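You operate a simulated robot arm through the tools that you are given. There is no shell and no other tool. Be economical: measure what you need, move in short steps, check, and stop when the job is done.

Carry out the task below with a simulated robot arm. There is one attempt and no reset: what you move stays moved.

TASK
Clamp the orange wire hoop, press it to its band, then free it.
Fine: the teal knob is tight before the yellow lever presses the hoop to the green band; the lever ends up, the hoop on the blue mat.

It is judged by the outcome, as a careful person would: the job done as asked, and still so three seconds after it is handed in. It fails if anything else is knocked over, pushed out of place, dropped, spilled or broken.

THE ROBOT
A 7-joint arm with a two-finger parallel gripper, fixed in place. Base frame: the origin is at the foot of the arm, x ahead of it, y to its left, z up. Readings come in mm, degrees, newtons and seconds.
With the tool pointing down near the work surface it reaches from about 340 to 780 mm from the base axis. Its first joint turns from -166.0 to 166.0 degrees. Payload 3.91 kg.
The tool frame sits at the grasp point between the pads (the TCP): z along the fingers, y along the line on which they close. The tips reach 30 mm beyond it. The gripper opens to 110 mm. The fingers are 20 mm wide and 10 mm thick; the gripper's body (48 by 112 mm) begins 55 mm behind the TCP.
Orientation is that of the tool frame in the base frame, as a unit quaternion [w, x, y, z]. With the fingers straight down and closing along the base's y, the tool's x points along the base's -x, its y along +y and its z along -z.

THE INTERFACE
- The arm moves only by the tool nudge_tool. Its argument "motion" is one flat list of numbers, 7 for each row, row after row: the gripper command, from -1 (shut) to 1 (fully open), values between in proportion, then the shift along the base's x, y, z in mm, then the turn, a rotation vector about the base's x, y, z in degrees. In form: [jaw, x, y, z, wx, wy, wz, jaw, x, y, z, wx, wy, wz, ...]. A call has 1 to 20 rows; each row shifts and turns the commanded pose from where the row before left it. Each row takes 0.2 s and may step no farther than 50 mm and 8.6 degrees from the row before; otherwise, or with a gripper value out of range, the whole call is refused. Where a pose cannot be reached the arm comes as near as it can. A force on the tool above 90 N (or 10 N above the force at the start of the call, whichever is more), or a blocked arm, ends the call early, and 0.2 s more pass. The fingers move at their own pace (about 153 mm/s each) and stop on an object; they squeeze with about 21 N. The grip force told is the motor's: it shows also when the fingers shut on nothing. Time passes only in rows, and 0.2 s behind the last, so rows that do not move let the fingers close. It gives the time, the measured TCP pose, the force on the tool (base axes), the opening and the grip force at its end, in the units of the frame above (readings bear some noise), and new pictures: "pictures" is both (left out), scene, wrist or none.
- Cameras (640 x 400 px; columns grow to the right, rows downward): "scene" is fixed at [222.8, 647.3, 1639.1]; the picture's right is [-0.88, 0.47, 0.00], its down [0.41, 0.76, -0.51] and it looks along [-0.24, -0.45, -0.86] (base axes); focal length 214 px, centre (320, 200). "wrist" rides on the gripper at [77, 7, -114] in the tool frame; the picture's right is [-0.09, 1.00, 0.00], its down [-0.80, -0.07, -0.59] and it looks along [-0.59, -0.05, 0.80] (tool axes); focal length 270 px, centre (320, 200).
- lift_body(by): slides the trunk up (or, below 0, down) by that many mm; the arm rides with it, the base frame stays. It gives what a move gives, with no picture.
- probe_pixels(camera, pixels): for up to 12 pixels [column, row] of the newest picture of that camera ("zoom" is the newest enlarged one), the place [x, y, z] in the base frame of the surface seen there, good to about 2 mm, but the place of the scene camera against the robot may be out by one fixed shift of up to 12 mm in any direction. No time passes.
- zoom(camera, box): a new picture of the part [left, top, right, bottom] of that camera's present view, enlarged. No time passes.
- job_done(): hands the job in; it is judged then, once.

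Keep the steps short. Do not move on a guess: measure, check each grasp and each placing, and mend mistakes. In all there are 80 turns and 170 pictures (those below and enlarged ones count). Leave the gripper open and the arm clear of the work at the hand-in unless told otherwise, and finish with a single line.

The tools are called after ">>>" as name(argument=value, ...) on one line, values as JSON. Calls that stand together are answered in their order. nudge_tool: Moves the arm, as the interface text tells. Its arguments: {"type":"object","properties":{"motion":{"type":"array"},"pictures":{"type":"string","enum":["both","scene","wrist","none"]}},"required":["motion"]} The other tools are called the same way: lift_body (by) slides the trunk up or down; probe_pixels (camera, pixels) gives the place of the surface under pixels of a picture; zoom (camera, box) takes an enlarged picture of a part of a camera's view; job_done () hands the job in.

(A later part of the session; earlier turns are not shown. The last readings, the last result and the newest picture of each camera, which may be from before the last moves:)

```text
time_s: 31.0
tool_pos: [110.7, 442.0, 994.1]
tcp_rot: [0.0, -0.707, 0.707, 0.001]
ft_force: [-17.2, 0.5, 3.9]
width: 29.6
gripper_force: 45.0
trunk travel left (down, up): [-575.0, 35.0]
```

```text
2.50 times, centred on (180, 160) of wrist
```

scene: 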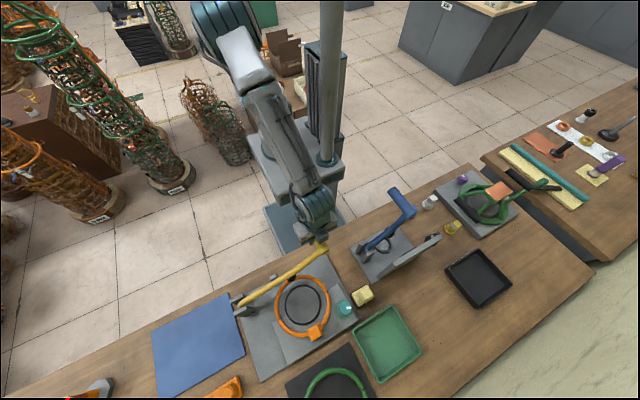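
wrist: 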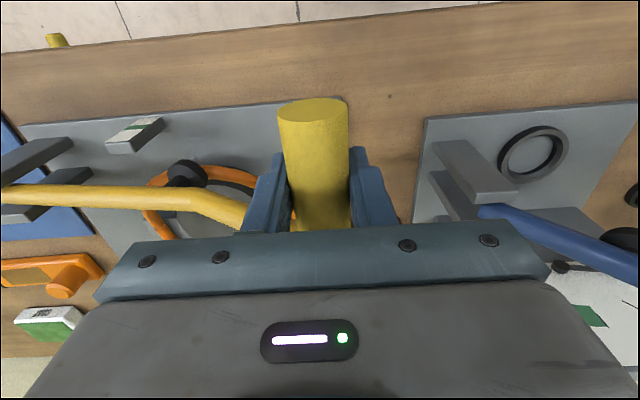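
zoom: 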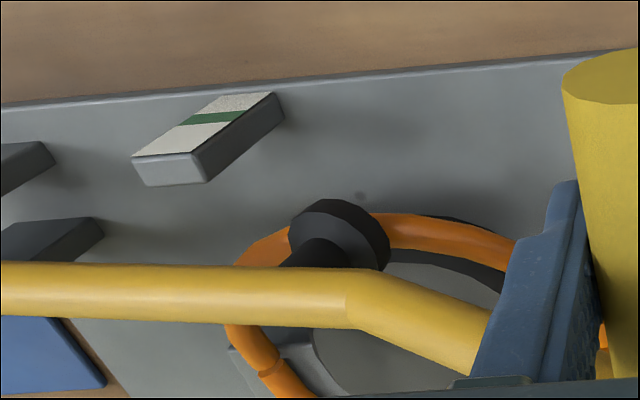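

The tool is about 4 mm off its arc, shown by -17 N in x. I'll correct that while going 20 mm lower on the handle, about 11 mm at the foot.

>>> nudge_tool(motion=[-1, -4, 0, -3, 0, 0, 0, -1, -1.7, 0, -5, 0, 0, 0, -1, -1.6, 0, -6, 0, 0, 0, -1, -1.6, 0, -6, 0, 0, 0, -1, 0, 0, 0, 0, 0, 0], pictures="wrist")

>>> zoom(camera="wrist", box=[80, 80, 280, 240])

```text
time_s: 32.2
tool_pos: [106.2, 440.4, 976.2]
tcp_rot: [0.0, -0.707, 0.707, 0.0]
ft_force: [-6.9, 1.1, 6.7]
width: 29.5
gripper_force: 45.2
trunk travel left (down, up): [-575.0, 35.0]
```

wrist: 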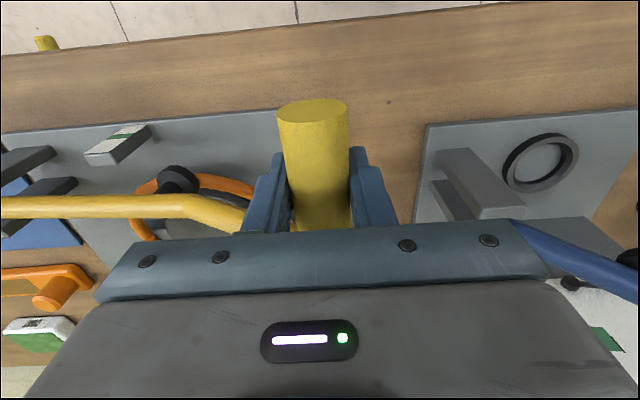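

```text
2.50 times, centred on (180, 160) of wrist
```

zoom: 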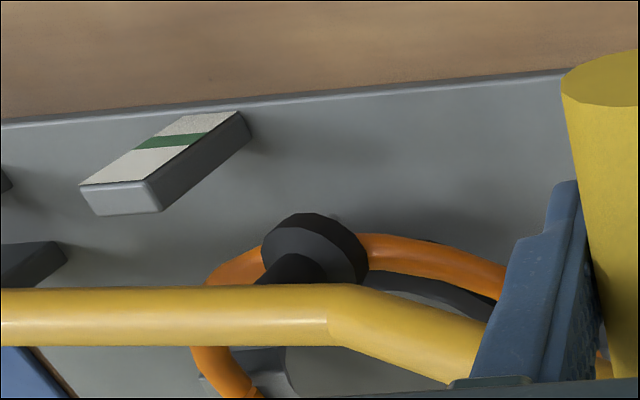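

>>> probe_pixels(camera="zoom", pixels=[[240, 262], [255, 255], [375, 243], [390, 245], [420, 250], [300, 245], [310, 217], [330, 230], [220, 290], [450, 258]])

```text
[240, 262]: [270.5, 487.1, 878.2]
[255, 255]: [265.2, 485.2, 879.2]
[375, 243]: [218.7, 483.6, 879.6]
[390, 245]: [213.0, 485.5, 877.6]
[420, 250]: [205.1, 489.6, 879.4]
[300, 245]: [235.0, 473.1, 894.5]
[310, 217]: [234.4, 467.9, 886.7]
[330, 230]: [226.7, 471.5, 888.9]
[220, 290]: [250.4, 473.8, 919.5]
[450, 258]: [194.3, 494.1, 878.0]
```

The hoop edge has moved from 886.5 to 879, so the foot is pressing. About 17 mm more is needed, which is 30 mm at the handle. I'll go half of that now.

>>> nudge_tool(motion=[-1, -2, 0, -5, 0, 0, 0, -1, -2, 0, -5, 0, 0, 0, -1, -1.5, 0, -5, 0, 0, 0, -1, 0, 0, 0, 0, 0, 0], pictures="wrist")

>>> zoom(camera="wrist", box=[80, 80, 280, 240])

>>> probe_pixels(camera="zoom", pixels=[[220, 275], [230, 270], [355, 257], [370, 259], [400, 264], [430, 272]])

```text
time_s: 33.2
tool_pos: [103.1, 441.2, 960.0]
tcp_rot: [0.0, -0.707, 0.707, 0.0]
ft_force: [9.3, 3.2, 5.6]
width: 29.5
gripper_force: 45.0
trunk travel left (down, up): [-575.0, 35.0]
```

wrist: 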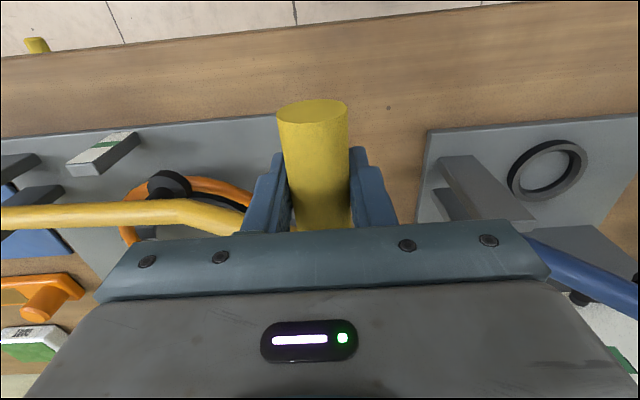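

```text
2.50 times, centred on (180, 160) of wrist
```

zoom: 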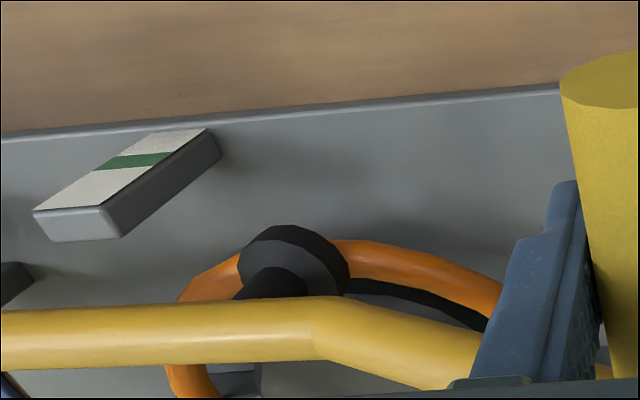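

```text
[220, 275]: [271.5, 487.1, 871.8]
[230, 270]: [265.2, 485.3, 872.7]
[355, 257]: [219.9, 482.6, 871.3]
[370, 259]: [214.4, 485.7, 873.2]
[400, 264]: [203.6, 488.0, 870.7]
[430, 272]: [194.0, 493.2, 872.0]
```

The hoop top is now at 872. I'll go another 12 mm on the handle.

>>> nudge_tool(motion=[-1, 0, 0, -4, 0, 0, 0, -1, -0.5, 0, -4, 0, 0, 0, -1, -0.5, 0, -4, 0, 0, 0, -1, 0, 0, 0, 0, 0, 0], pictures="wrist")

>>> zoom(camera="wrist", box=[60, 80, 260, 240])

>>> probe_pixels(camera="zoom", pixels=[[252, 288], [268, 280], [400, 270], [420, 275], [440, 279], [470, 287]])

```text
time_s: 34.2
tool_pos: [101.4, 440.4, 947.9]
tcp_rot: [0.0, -0.707, 0.708, 0.0]
ft_force: [8.0, 3.9, 5.3]
width: 29.5
gripper_force: 44.5
trunk travel left (down, up): [-575.0, 35.0]
```

wrist: 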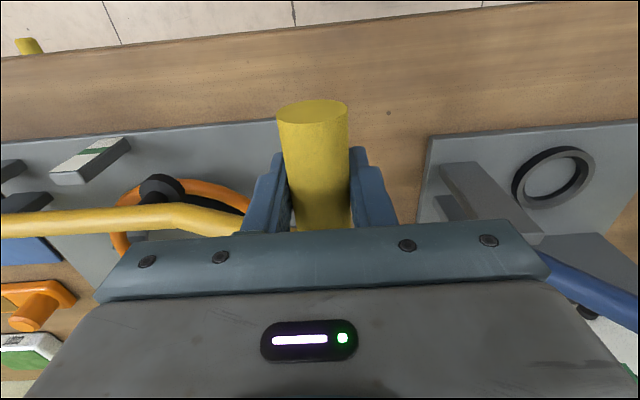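

```text
2.50 times, centred on (160, 160) of wrist
```

zoom: 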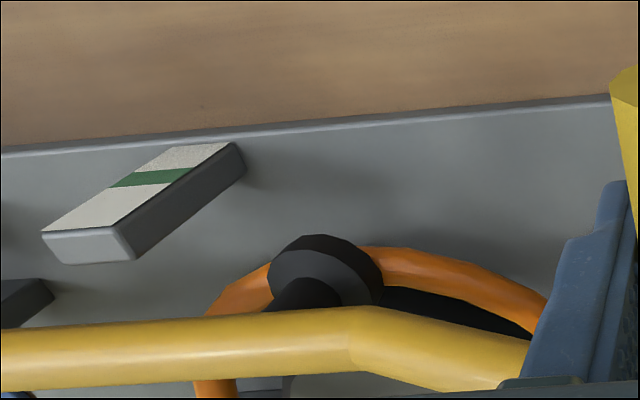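

```text
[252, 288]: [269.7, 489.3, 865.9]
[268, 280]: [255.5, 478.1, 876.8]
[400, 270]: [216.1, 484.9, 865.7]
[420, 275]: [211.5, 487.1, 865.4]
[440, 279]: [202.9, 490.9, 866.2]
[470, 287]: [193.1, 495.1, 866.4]
```

The hoop top is at 866, so its centre is about 859, in the band. I'll go 8 mm further on the handle so both the hoop top and its centre lie within 851–863.

>>> nudge_tool(motion=[-1, 0, 0, -4, 0, 0, 0, -1, 0, 0, -4, 0, 0, 0, -1, 0, 0, 0, 0, 0, 0], pictures="both")

>>> zoom(camera="wrist", box=[60, 80, 260, 240])

>>> probe_pixels(camera="zoom", pixels=[[250, 291], [395, 278], [400, 281], [420, 285], [440, 289], [470, 298]])

>>> zoom(camera="scene", box=[220, 220, 380, 360])

```text
time_s: 35.0
tool_pos: [100.0, 440.5, 938.4]
tcp_rot: [-0.001, 0.707, -0.707, -0.001]
ft_force: [1.2, 6.8, 6.3]
width: 29.5
gripper_force: 45.1
trunk travel left (down, up): [-575.0, 35.0]
```

scene: 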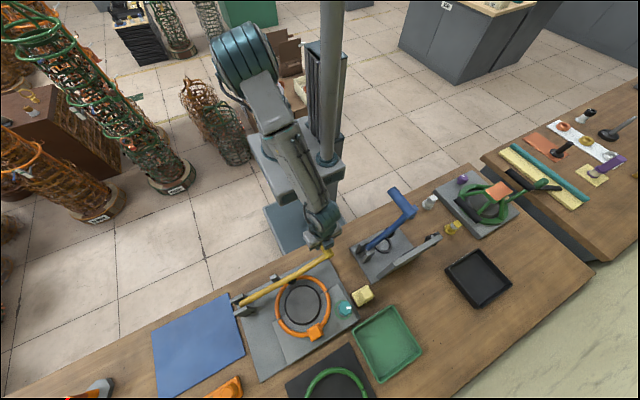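
wrist: 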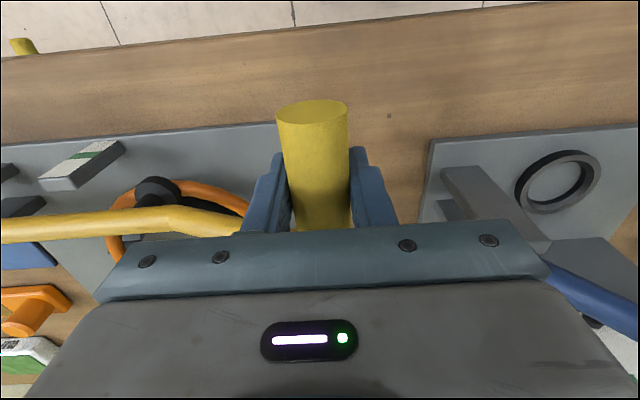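

```text
2.50 times, centred on (160, 160) of wrist
```

zoom: 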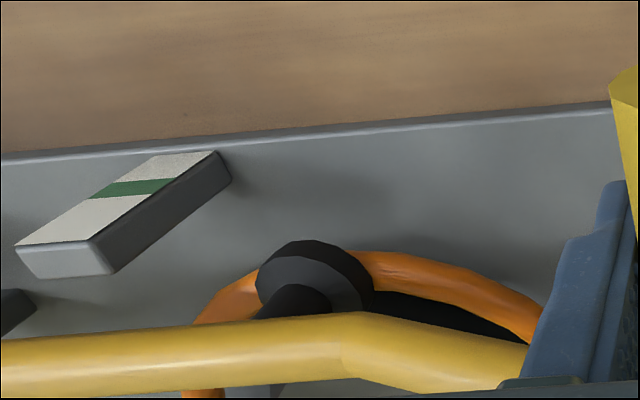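

```text
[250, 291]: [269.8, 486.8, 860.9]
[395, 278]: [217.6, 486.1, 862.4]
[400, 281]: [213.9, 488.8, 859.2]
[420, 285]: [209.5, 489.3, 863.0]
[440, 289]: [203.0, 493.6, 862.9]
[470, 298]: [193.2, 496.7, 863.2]
```

```text
2.86 times, centred on (300, 290) of scene
```

zoom: 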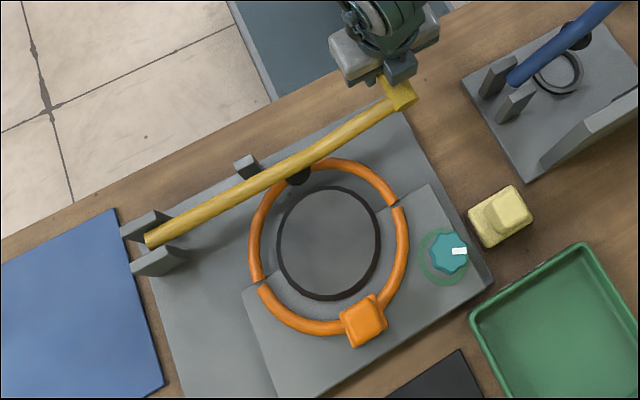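

The hoop top is at 862.5 and its centre at about 855, in the green band, with the knob ring still green. I'll hold for over a second, then re-check.

>>> nudge_tool(motion=[-1, 0, 0, 0, 0, 0, 0, -1, 0, 0, 0, 0, 0, 0, -1, 0, 0, 0, 0, 0, 0, -1, 0, 0, 0, 0, 0, 0, -1, 0, 0, 0, 0, 0, 0, -1, 0, 0, 0, 0, 0, 0], pictures="wrist")

>>> zoom(camera="wrist", box=[20, 120, 120, 200])

>>> probe_pixels(camera="wrist", pixels=[[218, 191], [220, 193], [228, 195], [236, 196], [248, 199]])

```text
time_s: 36.4
tool_pos: [98.5, 440.7, 939.7]
tcp_rot: [0.0, -0.707, 0.707, 0.0]
ft_force: [-3.3, 6.2, 3.6]
width: 29.4
gripper_force: 44.9
trunk travel left (down, up): [-575.0, 35.0]
```

wrist: 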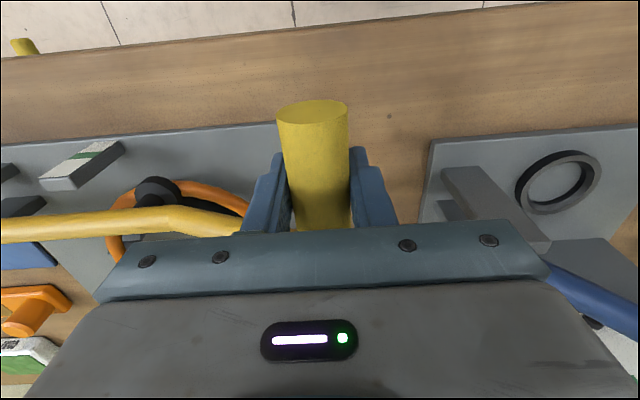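

```text
5.00 times, centred on (70, 160) of wrist
```

zoom: 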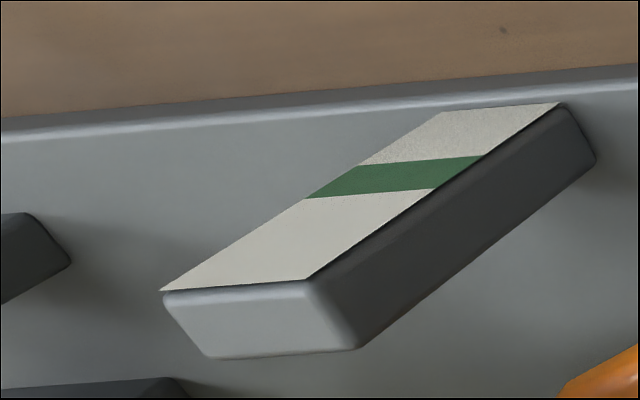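

```text
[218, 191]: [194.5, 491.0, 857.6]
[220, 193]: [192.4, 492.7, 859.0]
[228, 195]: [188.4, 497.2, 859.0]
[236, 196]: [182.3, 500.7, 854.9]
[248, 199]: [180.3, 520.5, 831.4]
```

Held steadily in the band. I'll raise the lever back along its arc, first half now.

>>> nudge_tool(motion=[-1, 0.5, 0, 13, 0, 0, 0, -1, 1, 0, 13, 0, 0, 0, -1, 2.5, 0, 13.2, 0, 0, 0, -1, 3.8, 0, 13.2, 0, 0, 0, -1, 4.5, 0, 12.9, 0, 0, 0, -1, 4.9, 0, 12.8, 0, 0, 0, -1, 5.5, 0, 12.5, 0, 0, 0, -1, 6, 0, 12.3, 0, 0, 0, -1, 6.6, 0, 12, 0, 0, 0, -1, 7.1, 0, 11.6, 0, 0, 0, -1, 7.6, 0, 11.4, 0, 0, 0, -1, 8.1, 0, 11, 0, 0, 0, -1, 0, 0, 0, 0, 0, 0], pictures="wrist")

```text
time_s: 39.2
tool_pos: [156.9, 441.3, 1090.1]
tcp_rot: [-0.002, 0.708, -0.707, -0.001]
ft_force: [1.6, -5.9, -7.0]
width: 29.9
gripper_force: 45.5
trunk travel left (down, up): [-575.0, 35.0]
```

wrist: 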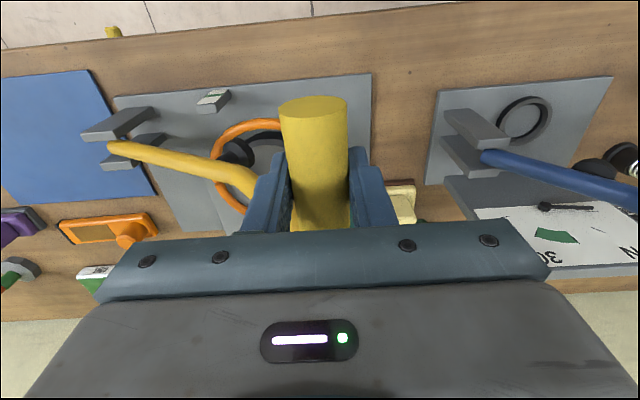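

The lever follows. Now the second half, back to its starting angle or slightly past it.

>>> nudge_tool(motion=[-1, 8.6, 0, 10.7, 0, 0, 0, -1, 9, 0, 10.3, 0, 0, 0, -1, 9.4, 0, 9.9, 0, 0, 0, -1, 9.9, 0, 9.4, 0, 0, 0, -1, 10.3, 0, 9, 0, 0, 0, -1, 10.7, 0, 8.6, 0, 0, 0, -1, 11, 0, 8.1, 0, 0, 0, -1, 11.4, 0, 7.6, 0, 0, 0, -1, 11.6, 0, 7.1, 0, 0, 0, -1, 12, 0, 6.6, 0, 0, 0, -1, 8, 0, 4, 0, 0, 0, -1, 0, 0, 0, 0, 0, 0], pictures="both")

```text
time_s: 41.8
tool_pos: [266.1, 440.4, 1183.1]
tcp_rot: [-0.004, 0.707, -0.707, 0.0]
ft_force: [-23.2, 9.4, 36.7]
width: 29.6
gripper_force: 45.1
trunk travel left (down, up): [-575.0, 35.0]
```

scene: 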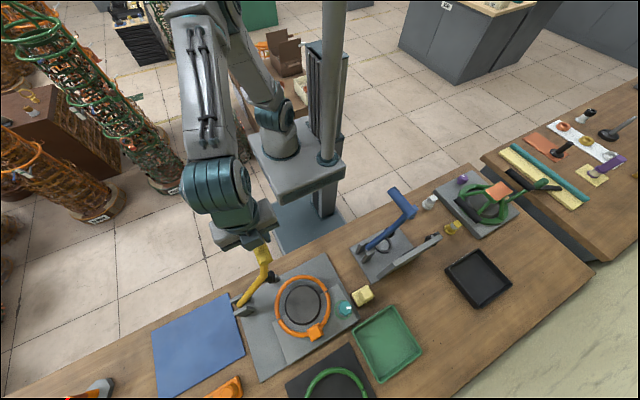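
wrist: 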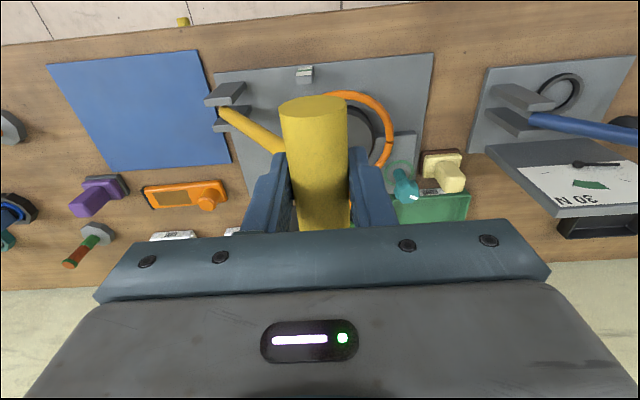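

The lever is back against its upper stop and there is some residual force. I'll ease that off, then open and lift.

>>> nudge_tool(motion=[-1, -3, 0, 4, 0, 0, 0, -1, 0, 0, 0, 0, 0, 0], pictures="none")

```text
time_s: 42.4
tool_pos: [267.3, 439.8, 1184.2]
tcp_rot: [0.0, 0.707, -0.707, 0.002]
ft_force: [-12.3, 7.8, 13.2]
width: 29.7
gripper_force: 44.7
trunk travel left (down, up): [-575.0, 35.0]
```

>>> nudge_tool(motion=[-1, -2, -1, 2, 0, 0, 0, 0.27, 0, 0, 0, 0, 0, 0, 0.27, 0, 0, 0, 0, 0, 0, 0.27, 0, 0, 20, 0, 0, 0, 0.27, 0, 0, 40, 0, 0, 0, 0.27, 0, 0, 40, 0, 0, 0, 0.27, 0, 0, 0, 0, 0, 0], pictures="both")

>>> probe_pixels(camera="scene", pixels=[[320, 332], [344, 309], [245, 235], [262, 258]])

```text
time_s: 44.0
tool_pos: [266.8, 440.0, 1286.5]
tcp_rot: [0.001, -0.707, 0.707, 0.0]
ft_force: [0.5, -0.1, 0.0]
width: 69.9
gripper_force: 0.1
trunk travel left (down, up): [-575.0, 35.0]
```

scene: 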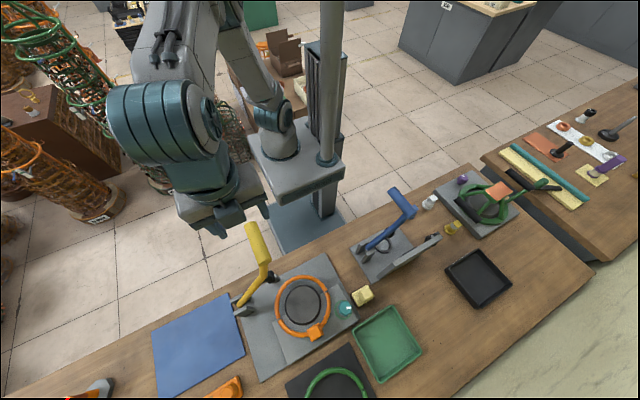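
wrist: 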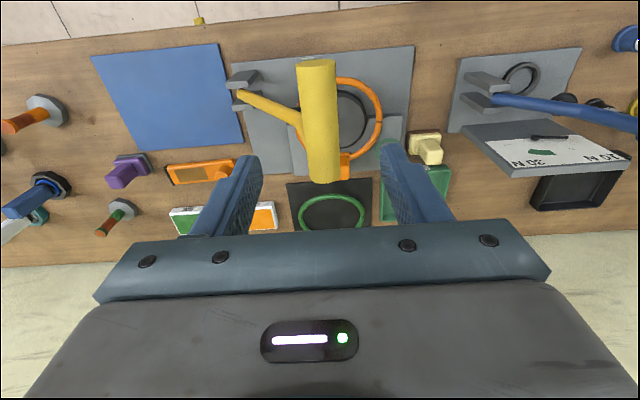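

```text
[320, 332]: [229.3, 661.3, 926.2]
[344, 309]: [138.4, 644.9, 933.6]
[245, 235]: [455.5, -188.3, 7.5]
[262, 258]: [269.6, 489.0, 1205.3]
```

The lever is up and released. Next I have to free the hoop: go back above the knob with yaw -70° and turn it counter-clockwise. First the reverse of the earlier path.

>>> nudge_tool(motion=[0.27, -20, 0, 0, 0, 0, -8, 0.27, -20, 0, 0, 0, 0, -8, 0.27, -20, 0, 0, 0, 0, -8, 0.27, -20, 0, 0, 0, 0, -8, 0.27, -20, 0, 0, 0, 0, -8, 0.27, -20, 0, 0, 0, 0, -8, 0.27, -17, 0, 0, 0, 0, -8, 0.27, 0, 30, 0, 0, 0, -8, 0.27, 0, 30, 0, 0, 0, -8, 0.27, 0, 30, 0, 0, 0, -8, 0.27, 0, 30, 0, 0, 0, -8, 0.27, 0, 30, -20, 0, 0, -8, 0.27, 0, 30, -30, 0, 0, -8, 0.27, 0, 23, -30, 0, 0, -8, 0.27, 0, 0, -30, 0, 0, -8, 0.27, 0, 0, -30, 0, 0, -8, 0.27, 0, 0, -30, 0, 0, -8, 0.27, 0, 0, -30, 0, 0, -8, 0.27, 0, 0, -20, 0, 0, -8, 0.27, 0, 0, 0, 0, 0, -8], pictures="wrist")

>>> zoom(camera="wrist", box=[200, 20, 480, 180])

```text
time_s: 48.2
tool_pos: [128.5, 643.4, 1066.9]
tcp_rot: [0.0, 0.575, 0.818, 0.0]
ft_force: [-1.6, 0.1, 0.3]
width: 70.0
gripper_force: 0.1
trunk travel left (down, up): [-575.0, 35.0]
```

wrist: 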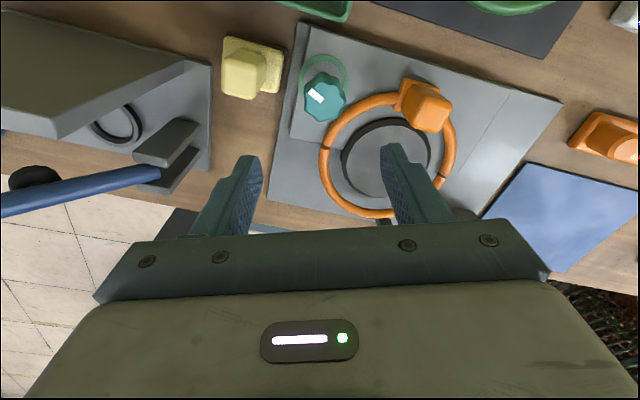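

```text
2.29 times, centred on (340, 100) of wrist
```

zoom: 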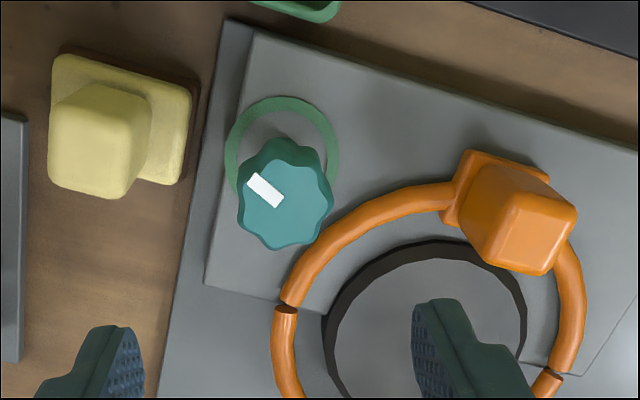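

I'm back above the knob. I'll descend 151 mm, close, and turn counter-clockwise about 57° first.

>>> nudge_tool(motion=[0.27, 1, 0, -40, 0, 0, 0, 0.27, 0, 0, -40, 0, 0, 0, 0.27, 0, 0, -40, 0, 0, 0, 0.27, 0, 0, -31, 0, 0, 0, 0.27, 0, 0, 0, 0, 0, 0, -1, 0, 0, 0, 0, 0, 0, -1, 0, 0, 0, 0, 0, 0, -1, 0, 0, 0, 0, 0, 0, -1, 0, 0, 0, 0, 0, 8.2, -1, 0, 0, 0, 0, 0, 8.2, -1, 0, 0, 0, 0, 0, 8.2, -1, 0, 0, 0, 0, 0, 8.2, -1, 0, 0, 0, 0, 0, 8.2, -1, 0, 0, 0, 0, 0, 8.2, -1, 0, 0, 0, 0, 0, 8.2, -1, 0, 0, 0, 0, 0, 0], pictures="wrist")

```text
time_s: 51.6
tool_pos: [132.7, 646.2, 916.6]
tcp_rot: [0.001, 0.11, 0.994, 0.001]
ft_force: [25.0, 19.6, 18.6]
width: 40.1
gripper_force: 45.2
trunk travel left (down, up): [-575.0, 35.0]
```

wrist: 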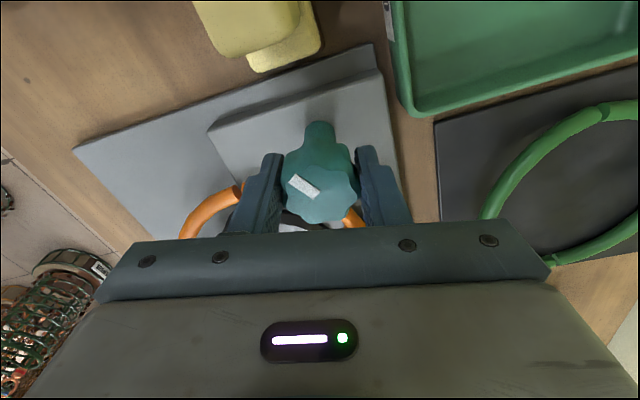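

The green ring has gone out, so the knob is loosening. I'll continue the remaining 58°, easing the side force a little.

>>> nudge_tool(motion=[-1, 1, 1, 1, 0, 0, 8.2, -1, 1, 1, 1, 0, 0, 8.2, -1, 0, 0, 0, 0, 0, 8.2, -1, 0, 0, 0, 0, 0, 8.2, -1, 0, 0, 0, 0, 0, 8.2, -1, 0, 0, 0, 0, 0, 8.2, -1, 0, 0, 0, 0, 0, 8.2, -1, 0, 0, 0, 0, 0, 0], pictures="wrist")

```text
time_s: 53.4
tool_pos: [133.1, 644.9, 917.6]
tcp_rot: [-0.001, -0.382, 0.924, 0.0]
ft_force: [15.5, 9.6, 12.0]
width: 40.1
gripper_force: 45.5
trunk travel left (down, up): [-575.0, 35.0]
```

wrist: 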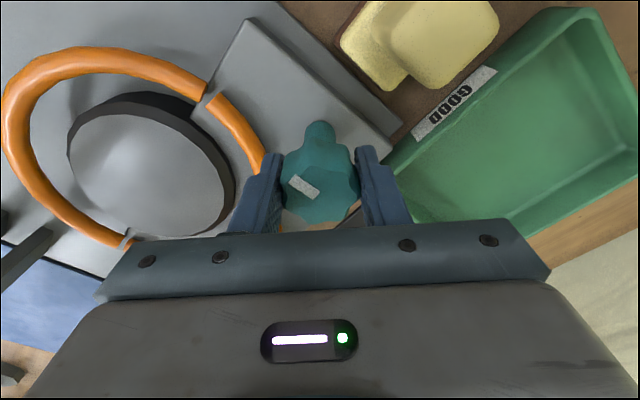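

The knob is back at its original loose angle. I'll release it and lift.

>>> nudge_tool(motion=[0.27, 1, 1, 1, 0, 0, 0, 0.27, 0, 0, 0, 0, 0, 0, 0.27, 0, 0, 20, 0, 0, 0, 0.27, 0, 0, 40, 0, 0, 0, 0.27, 0, 0, 45, 0, 0, 0, 0.27, 0, 0, 45, 0, 0, 0, 0.27, 0, 0, 0, 0, 0, 0], pictures="both")

>>> zoom(camera="wrist", box=[100, 20, 380, 200])

```text
time_s: 55.0
tool_pos: [132.0, 644.6, 1065.9]
tcp_rot: [0.001, -0.381, 0.925, 0.0]
ft_force: [0.3, 0.4, 1.0]
width: 69.6
gripper_force: 0.0
trunk travel left (down, up): [-575.0, 35.0]
```

scene: 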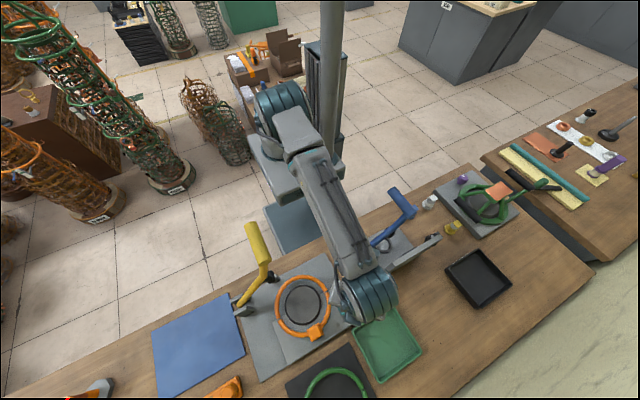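
wrist: 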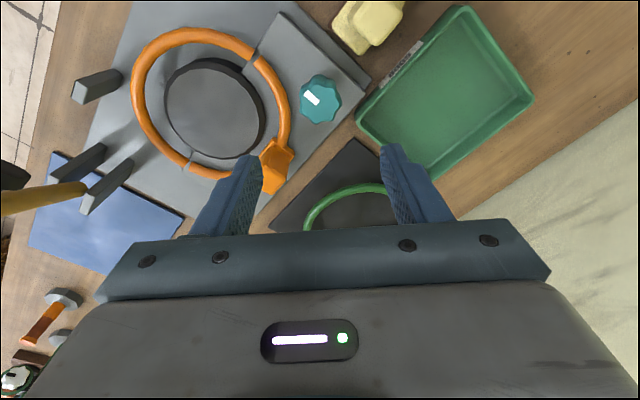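

```text
2.22 times, centred on (240, 110) of wrist
```

zoom: 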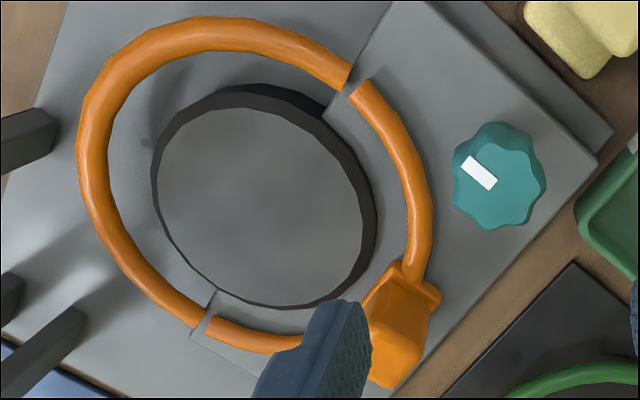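

The knob is loose again and released. Now the transfer: I'll measure the mat corners, the hoop tag and the free space.

>>> probe_pixels(camera="scene", pixels=[[227, 295], [244, 350], [158, 394], [152, 332], [200, 340], [316, 330], [310, 338], [322, 324], [313, 281], [277, 305], [328, 305], [235, 383]])

>>> zoom(camera="scene", box=[265, 265, 345, 345])

>>> probe_pixels(camera="wrist", pixels=[[282, 155], [272, 185], [148, 60], [190, 33], [140, 110], [285, 110], [230, 45], [180, 155], [270, 72]])

```text
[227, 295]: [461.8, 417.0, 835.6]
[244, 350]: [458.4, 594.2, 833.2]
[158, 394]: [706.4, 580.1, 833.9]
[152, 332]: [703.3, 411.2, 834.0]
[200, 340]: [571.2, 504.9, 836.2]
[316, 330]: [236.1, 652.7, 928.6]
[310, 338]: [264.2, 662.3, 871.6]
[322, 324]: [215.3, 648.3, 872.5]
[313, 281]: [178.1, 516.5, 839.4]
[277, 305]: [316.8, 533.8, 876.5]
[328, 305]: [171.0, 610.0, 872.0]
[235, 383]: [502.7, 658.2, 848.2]
```

```text
5.00 times, centred on (305, 305) of scene
```

zoom: 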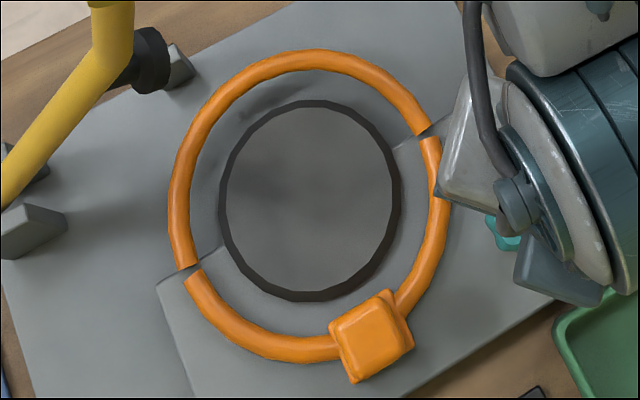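

```text
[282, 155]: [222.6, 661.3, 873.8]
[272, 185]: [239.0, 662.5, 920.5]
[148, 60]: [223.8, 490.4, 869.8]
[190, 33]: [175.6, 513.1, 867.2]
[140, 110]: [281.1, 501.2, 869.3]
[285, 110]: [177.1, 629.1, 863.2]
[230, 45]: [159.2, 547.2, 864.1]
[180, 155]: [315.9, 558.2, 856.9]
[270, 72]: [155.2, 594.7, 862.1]
```

Important finding: after pressing, the raised half has taken a set but sprang back a little. Its top is at about 870 (centre about 863), right at the band's upper edge. To be safe I'll clamp again and press slightly deeper (centre about 852, still in the band), so that it rests clearly in the band too. First I'll tighten the knob again from this pose.

>>> nudge_tool(motion=[0.27, -2, -1, -40, 0, 0, 0, 0.27, 0, 0, -40, 0, 0, 0, 0.27, 0, 0, -40, 0, 0, 0, 0.27, 0, 0, -30, 0, 0, 0, 0.27, 0, 0, 0, 0, 0, 0, -1, 0, 0, 0, 0, 0, 0, -1, 0, 0, 0, 0, 0, 0, -1, 0, 0, 0, 0, 0, 0, -1, 0, 0, 0, 0, 0, -8.2, -1, 0, 0, 0, 0, 0, -8.2, -1, 0, 0, 0, 0, 0, -8.2, -1, 0, 0, 0, 0, 0, -8.2, -1, 0, 0, 0, 0, 0, -8.2, -1, 0, 0, 0, 0, 0, -8.2, -1, 0, 0, 0, 0, 0, -8.2, -1, 0, 0, 0, 0, 0, 0], pictures="wrist")

```text
time_s: 58.4
tool_pos: [130.6, 645.9, 917.2]
tcp_rot: [0.0, 0.111, 0.994, -0.002]
ft_force: [-2.3, -5.3, -22.0]
width: 40.3
gripper_force: 45.2
trunk travel left (down, up): [-575.0, 35.0]
```

wrist: 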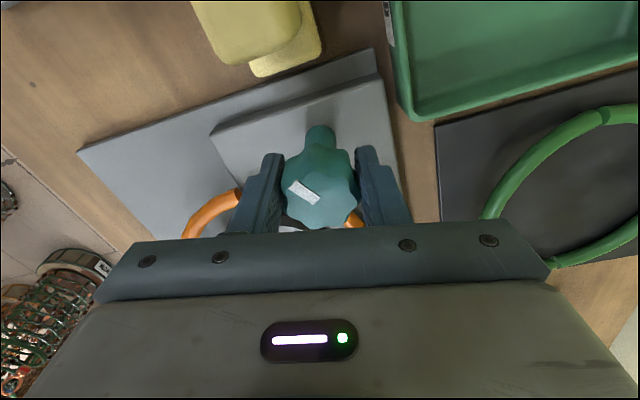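

>>> nudge_tool(motion=[-1, 0, 0, -1.5, 0, 0, -8.2, -1, 0, 0, -1, 0, 0, -8.2, -1, 0, 0, 0, 0, 0, -8.2, -1, 0, 0, 0, 0, 0, -8.2, -1, 0, 0, 0, 0, 0, -8.2, -1, 0, 0, 0, 0, 0, -8.2, -1, 0, 0, 0, 0, 0, -8.2, -1, 0, 0, 0, 0, 0, 0], pictures="wrist")

```text
time_s: 60.2
tool_pos: [130.8, 646.7, 916.1]
tcp_rot: [-0.001, 0.575, 0.818, 0.001]
ft_force: [7.3, 10.6, -5.1]
width: 40.2
gripper_force: 45.5
trunk travel left (down, up): [-575.0, 35.0]
```

wrist: 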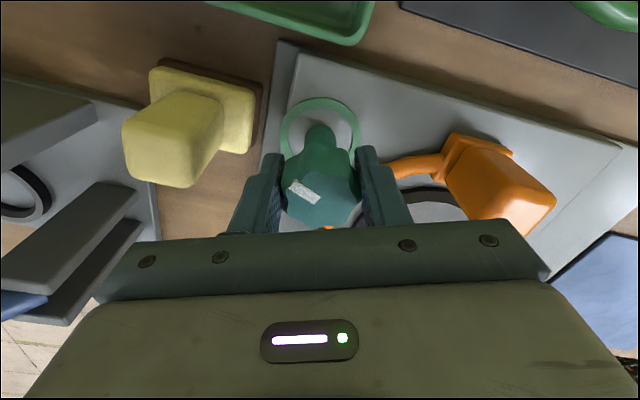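

The green ring is lit again, so the knob is tight. I'll release it, lift, and measure the hoop's resting height.

>>> nudge_tool(motion=[0.27, 0, 0, 0, 0, 0, 0, 0.27, 0, 0, 0, 0, 0, 0, 0.27, 0, 0, 20, 0, 0, 0, 0.27, 0, 0, 40, 0, 0, 0, 0.27, 0, 0, 45, 0, 0, 0, 0.27, 0, 0, 45, 0, 0, 0, 0.27, 0, 0, 0, 0, 0, 0], pictures="wrist")

>>> probe_pixels(camera="wrist", pixels=[[355, 210], [340, 199], [330, 185], [365, 214], [330, 131], [360, 104], [445, 130], [345, 120]])

>>> zoom(camera="wrist", box=[300, 70, 460, 230])

```text
time_s: 61.8
tool_pos: [129.8, 645.5, 1065.2]
tcp_rot: [0.0, 0.575, 0.818, 0.0]
ft_force: [0.2, -0.4, 0.0]
width: 69.8
gripper_force: 0.0
trunk travel left (down, up): [-575.0, 35.0]
```

wrist: 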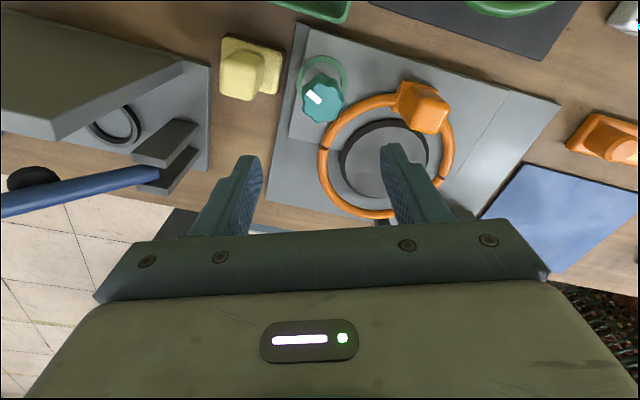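

```text
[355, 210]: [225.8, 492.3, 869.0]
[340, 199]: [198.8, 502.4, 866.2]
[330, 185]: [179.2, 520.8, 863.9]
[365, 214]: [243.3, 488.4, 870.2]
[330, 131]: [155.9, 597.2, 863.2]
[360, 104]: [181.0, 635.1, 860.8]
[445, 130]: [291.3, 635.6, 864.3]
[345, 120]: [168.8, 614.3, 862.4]
```

```text
2.50 times, centred on (380, 150) of wrist
```

zoom: 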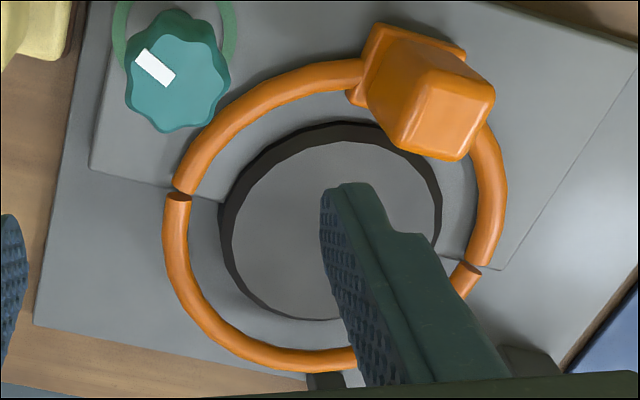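

The set is stable (top 869.5 against 863 for the clamped half). I'll go back over the lever handle.

>>> nudge_tool(motion=[0.27, 0, 0, 40, 0, 0, 8, 0.27, 0, 0, 40, 0, 0, 8, 0.27, 0, 0, 40, 0, 0, 8, 0.27, 0, 0, 40, 0, 0, 8, 0.27, 0, 0, 40, 0, 0, 8, 0.27, 0, 0, 20, 0, 0, 8, 0.27, 0, -30, 0, 0, 0, 8, 0.27, 0, -30, 0, 0, 0, 8, 0.27, 0, -30, 0, 0, 0, 8, 0.27, 0, -30, 0, 0, 0, 8, 0.27, 0, -30, 0, 0, 0, 8, 0.27, 0, -30, 0, 0, 0, 8, 0.27, 0, -24, 0, 0, 0, 8, 0.27, 20, 0, 0, 0, 0, 8, 0.27, 20, 0, 0, 0, 0, 8, 0.27, 20, 0, 0, 0, 0, 8, 0.27, 20, 0, 0, 0, 0, 8, 0.27, 20, 0, 0, 0, 0, 8, 0.27, 20, 0, 0, 0, 0, 8, 0.27, 18, 0, 0, 0, 0, 8], pictures="wrist")

>>> probe_pixels(camera="wrist", pixels=[[318, 100], [320, 130], [322, 170]])

```text
time_s: 66.0
tool_pos: [265.5, 435.9, 1272.2]
tcp_rot: [-0.001, 0.708, -0.706, -0.001]
ft_force: [-0.5, -0.4, -0.3]
width: 70.0
gripper_force: 0.1
out of reach, approached as far as the arm can: row 6
trunk travel left (down, up): [-575.0, 35.0]
```

wrist: 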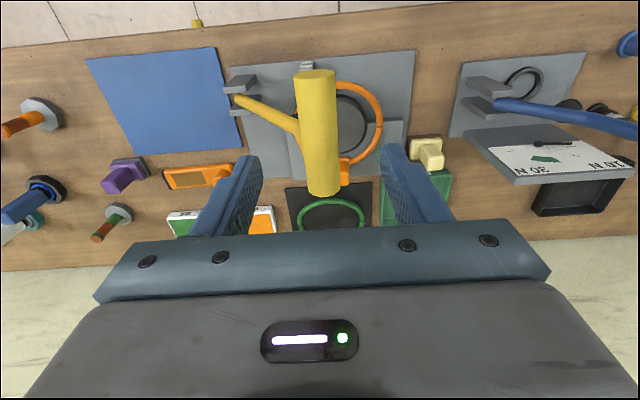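

```text
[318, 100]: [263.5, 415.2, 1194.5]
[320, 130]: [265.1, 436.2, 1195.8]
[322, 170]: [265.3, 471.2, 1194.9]
```

The handle is centred at x 265, z 1180. I'll descend, close, and swing it down 40° along the arc.

>>> nudge_tool(motion=[0.27, 0, 5, -30, 0, 0, 0, 0.27, 0, 0, -40, 0, 0, 0, 0.27, 0, 0, -26, 0, 0, 0, 0.27, 0, 0, 0, 0, 0, 0, -1, 0, 0, 0, 0, 0, 0, -1, 0, 0, 0, 0, 0, 0, -1, 0, 0, 0, 0, 0, 0, -1, -11.5, 0, -6, 0, 0, 0, -1, -12, 0, -7, 0, 0, 0, -1, -11.5, 0, -7.3, 0, 0, 0, -1, -11.3, 0, -7.8, 0, 0, 0, -1, 0, 0, 0, 0, 0, 0], pictures="wrist")

```text
time_s: 68.6
tool_pos: [218.7, 439.3, 1147.1]
tcp_rot: [0.0, -0.707, 0.707, 0.0]
ft_force: [3.6, 5.4, 0.7]
width: 29.5
gripper_force: 44.7
trunk travel left (down, up): [-575.0, 35.0]
```

wrist: 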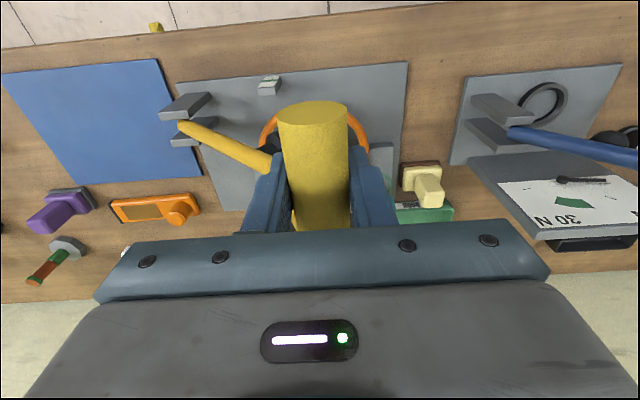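

>>> nudge_tool(motion=[-1, -10.6, 0, -8.3, 0, 0, 0, -1, -10.3, 0, -8.6, 0, 0, 0, -1, -9.9, 0, -9.2, 0, 0, 0, -1, -9.5, 0, -9.6, 0, 0, 0, -1, -9.1, 0, -10, 0, 0, 0, -1, -8.7, 0, -10.5, 0, 0, 0, -1, -8.2, 0, -10.8, 0, 0, 0, -1, -7.7, 0, -11.2, 0, 0, 0, -1, -7.2, 0, -11.4, 0, 0, 0, -1, -6.7, 0, -11.8, 0, 0, 0, -1, -6.2, 0, -12.1, 0, 0, 0, -1, -5.7, 0, -12.4, 0, 0, 0, -1, -5, 0, -12.6, 0, 0, 0, -1, -4.4, 0, -12.8, 0, 0, 0, -1, -3.6, 0, -13, 0, 0, 0, -1, 0, 0, 0, 0, 0, 0], pictures="wrist")

```text
time_s: 72.0
tool_pos: [106.6, 438.9, 982.9]
tcp_rot: [0.001, -0.707, 0.707, 0.0]
ft_force: [10.9, 10.8, -3.2]
width: 29.6
gripper_force: 45.0
trunk travel left (down, up): [-575.0, 35.0]
```

wrist: 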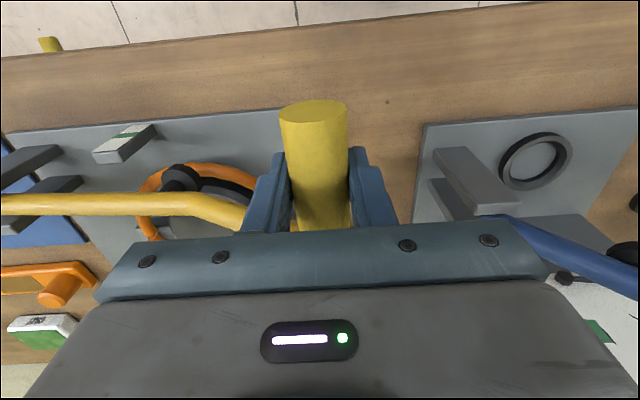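

I'll continue down to the earlier press level, about z 940.

>>> nudge_tool(motion=[-1, -1.5, 0, -8, 0, 0, 0, -1, -1.5, 0, -8, 0, 0, 0, -1, -1, 0, -8, 0, 0, 0, -1, -1, 0, -7, 0, 0, 0, -1, -0.5, 0, -6, 0, 0, 0, -1, 0, 0, -5, 0, 0, 0, -1, 0, 0, 0, 0, 0, 0, -1, 0, 0, 0, 0, 0, 0], pictures="wrist")

>>> zoom(camera="wrist", box=[60, 80, 260, 240])

>>> probe_pixels(camera="zoom", pixels=[[250, 291], [393, 277], [400, 279], [410, 281], [420, 283], [440, 287], [470, 296]])

```text
time_s: 73.8
tool_pos: [97.7, 438.1, 941.3]
tcp_rot: [0.001, 0.709, -0.705, 0.0]
ft_force: [-3.7, 1.1, 5.6]
width: 29.5
gripper_force: 45.1
trunk travel left (down, up): [-575.0, 35.0]
```

wrist: 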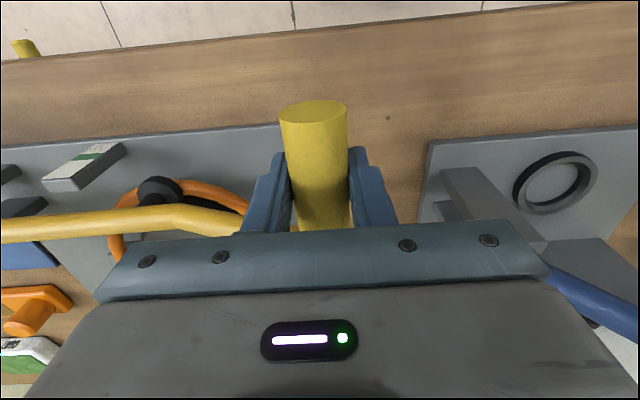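

```text
2.50 times, centred on (160, 160) of wrist
```

zoom: 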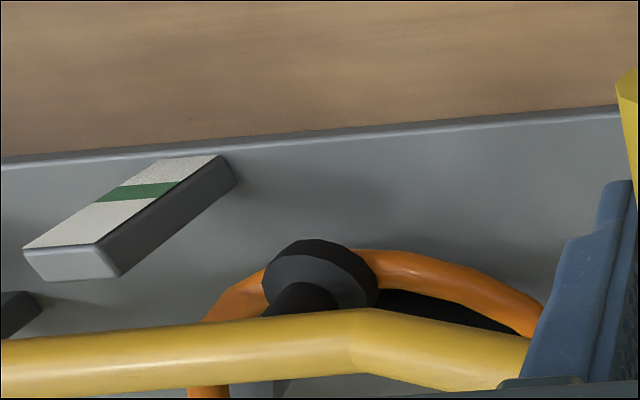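

```text
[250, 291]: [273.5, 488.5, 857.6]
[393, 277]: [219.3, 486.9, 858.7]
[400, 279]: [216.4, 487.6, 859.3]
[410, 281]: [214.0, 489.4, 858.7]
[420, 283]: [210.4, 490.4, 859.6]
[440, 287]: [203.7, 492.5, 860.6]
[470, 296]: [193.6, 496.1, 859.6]
```

The hoop top is at 859.2 (centre about 852.7), in the band and deeper than before. I'll go 1.5 mm more on the handle, hold, then come up.

>>> nudge_tool(motion=[-1, 0, 0, -1.5, 0, 0, 0, -1, 0, 0, 0, 0, 0, 0, -1, 0, 0, 0, 0, 0, 0, -1, 0, 0, 0, 0, 0, 0, -1, 0, 0, 0, 0, 0, 0], pictures="wrist")

>>> zoom(camera="wrist", box=[60, 80, 260, 240])

>>> probe_pixels(camera="zoom", pixels=[[393, 278], [400, 279], [410, 281], [420, 283], [430, 285], [440, 287], [470, 296]])

```text
time_s: 75.0
tool_pos: [99.5, 438.3, 940.6]
tcp_rot: [0.0, 0.707, -0.707, 0.0]
ft_force: [-13.4, -2.2, 5.9]
width: 29.4
gripper_force: 44.7
trunk travel left (down, up): [-575.0, 35.0]
```

wrist: 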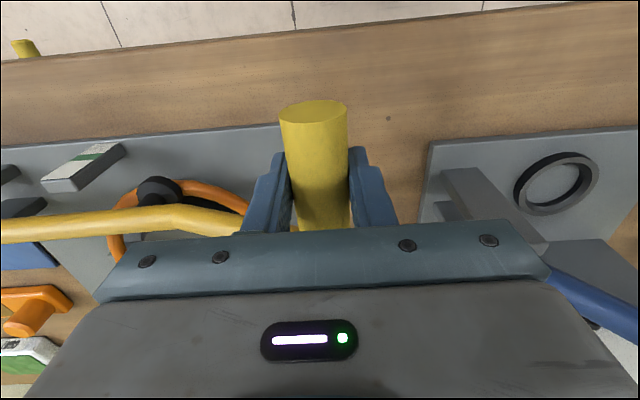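

```text
2.50 times, centred on (160, 160) of wrist
```

zoom: 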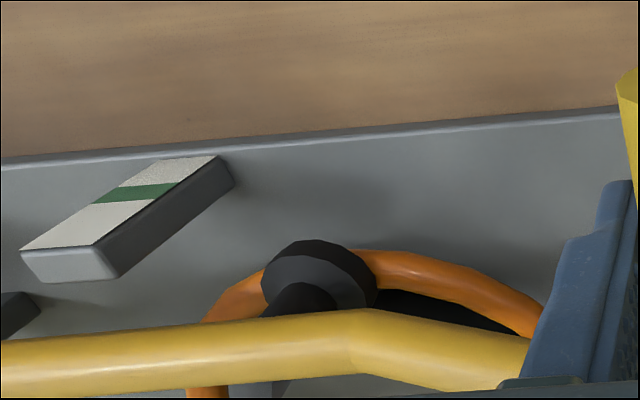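

```text
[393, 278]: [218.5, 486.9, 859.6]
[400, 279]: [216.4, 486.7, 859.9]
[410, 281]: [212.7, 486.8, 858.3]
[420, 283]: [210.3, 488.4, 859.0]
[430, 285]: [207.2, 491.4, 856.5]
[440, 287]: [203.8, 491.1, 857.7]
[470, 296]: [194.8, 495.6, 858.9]
```

It is now about 858.5, centre 852, in the band. I'll raise the lever, first half.

>>> nudge_tool(motion=[-1, -1.5, 0, 13, 0, 0, 0, -1, 1, 0, 13, 0, 0, 0, -1, 2.5, 0, 13.2, 0, 0, 0, -1, 3.8, 0, 13.2, 0, 0, 0, -1, 4.5, 0, 12.9, 0, 0, 0, -1, 4.9, 0, 12.8, 0, 0, 0, -1, 5.5, 0, 12.5, 0, 0, 0, -1, 6, 0, 12.3, 0, 0, 0, -1, 6.6, 0, 12, 0, 0, 0, -1, 7.1, 0, 11.6, 0, 0, 0, -1, 7.6, 0, 11.4, 0, 0, 0, -1, 8.1, 0, 11, 0, 0, 0, -1, 0, 0, 0, 0, 0, 0], pictures="wrist")

>>> zoom(camera="wrist", box=[180, 70, 300, 230])

>>> probe_pixels(camera="wrist", pixels=[[215, 160], [222, 144], [230, 136], [240, 129], [250, 125], [262, 123], [270, 123]])

```text
time_s: 77.8
tool_pos: [154.3, 438.9, 1091.1]
tcp_rot: [-0.001, 0.708, -0.707, 0.0]
ft_force: [-16.7, -4.3, 5.4]
width: 29.6
gripper_force: 45.2
trunk travel left (down, up): [-575.0, 35.0]
```

wrist: 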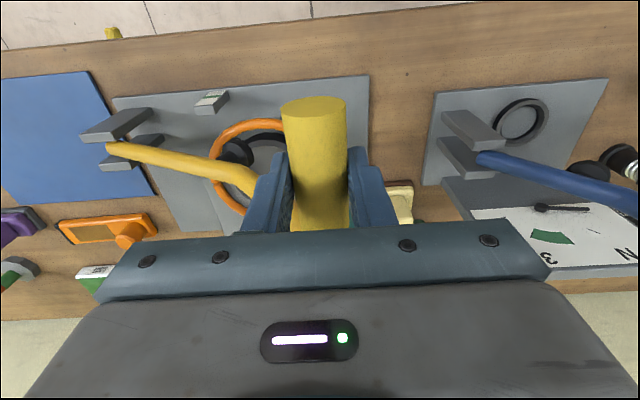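

```text
2.50 times, centred on (240, 150) of wrist
```

zoom: 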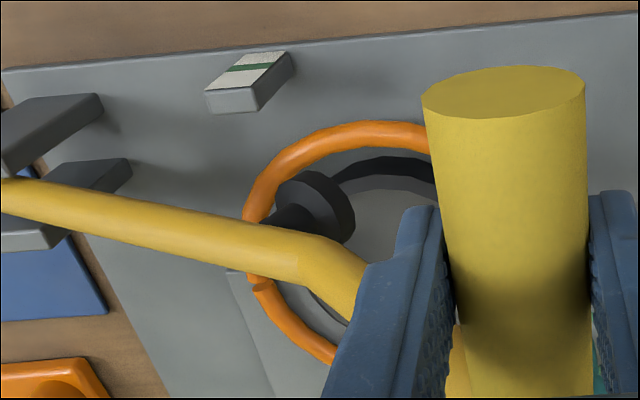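

```text
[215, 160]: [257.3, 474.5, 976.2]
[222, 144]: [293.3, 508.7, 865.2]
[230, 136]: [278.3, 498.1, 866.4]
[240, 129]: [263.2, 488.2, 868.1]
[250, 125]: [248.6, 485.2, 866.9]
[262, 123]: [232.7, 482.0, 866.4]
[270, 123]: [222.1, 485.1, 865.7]
```

The resting hoop top is now 866.5, centre about 860, clearly within 851–863. I'll finish raising the lever, taking out the x offset.

>>> nudge_tool(motion=[-1, 5.6, 0, 10.7, 0, 0, 0, -1, 8.5, 0, 10.3, 0, 0, 0, -1, 9.4, 0, 9.9, 0, 0, 0, -1, 9.9, 0, 9.4, 0, 0, 0, -1, 10.3, 0, 9, 0, 0, 0, -1, 10.7, 0, 8.6, 0, 0, 0, -1, 11, 0, 8.1, 0, 0, 0, -1, 11.4, 0, 7.6, 0, 0, 0, -1, 11.6, 0, 7.1, 0, 0, 0, -1, 12, 0, 6.6, 0, 0, 0, -1, 7, 0, 4, 0, 0, 0, -1, 0, 0, 0, 0, 0, 0], pictures="wrist")

```text
time_s: 80.4
tool_pos: [257.1, 438.6, 1184.9]
tcp_rot: [-0.003, 0.708, -0.707, -0.002]
ft_force: [-25.9, 9.2, 41.3]
width: 29.7
gripper_force: 45.2
trunk travel left (down, up): [-575.0, 35.0]
```

wrist: 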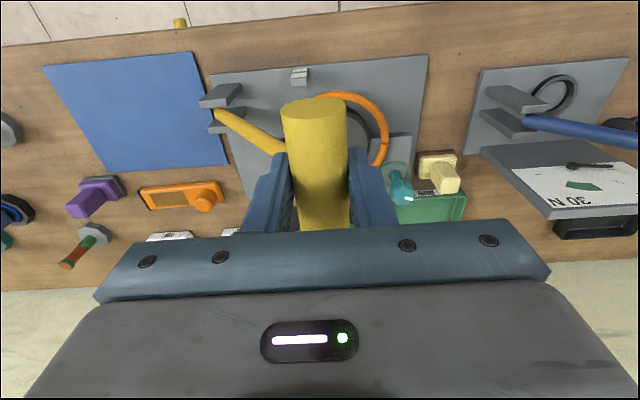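

The handle is about 10 mm short of its start and the tool is pressing down a bit. I'll raise and move along a little more.

>>> nudge_tool(motion=[-1, 0, 0, 5, 0, 0, 0, -1, 4, 0, 2, 0, 0, 0, -1, 4, 0, 2, 0, 0, 0, -1, 0, 0, 0, 0, 0, 0], pictures="none")

```text
time_s: 81.4
tool_pos: [269.4, 438.2, 1189.2]
tcp_rot: [-0.002, -0.707, 0.708, -0.001]
ft_force: [-18.9, 4.0, 0.7]
width: 29.6
gripper_force: 45.4
trunk travel left (down, up): [-575.0, 35.0]
```

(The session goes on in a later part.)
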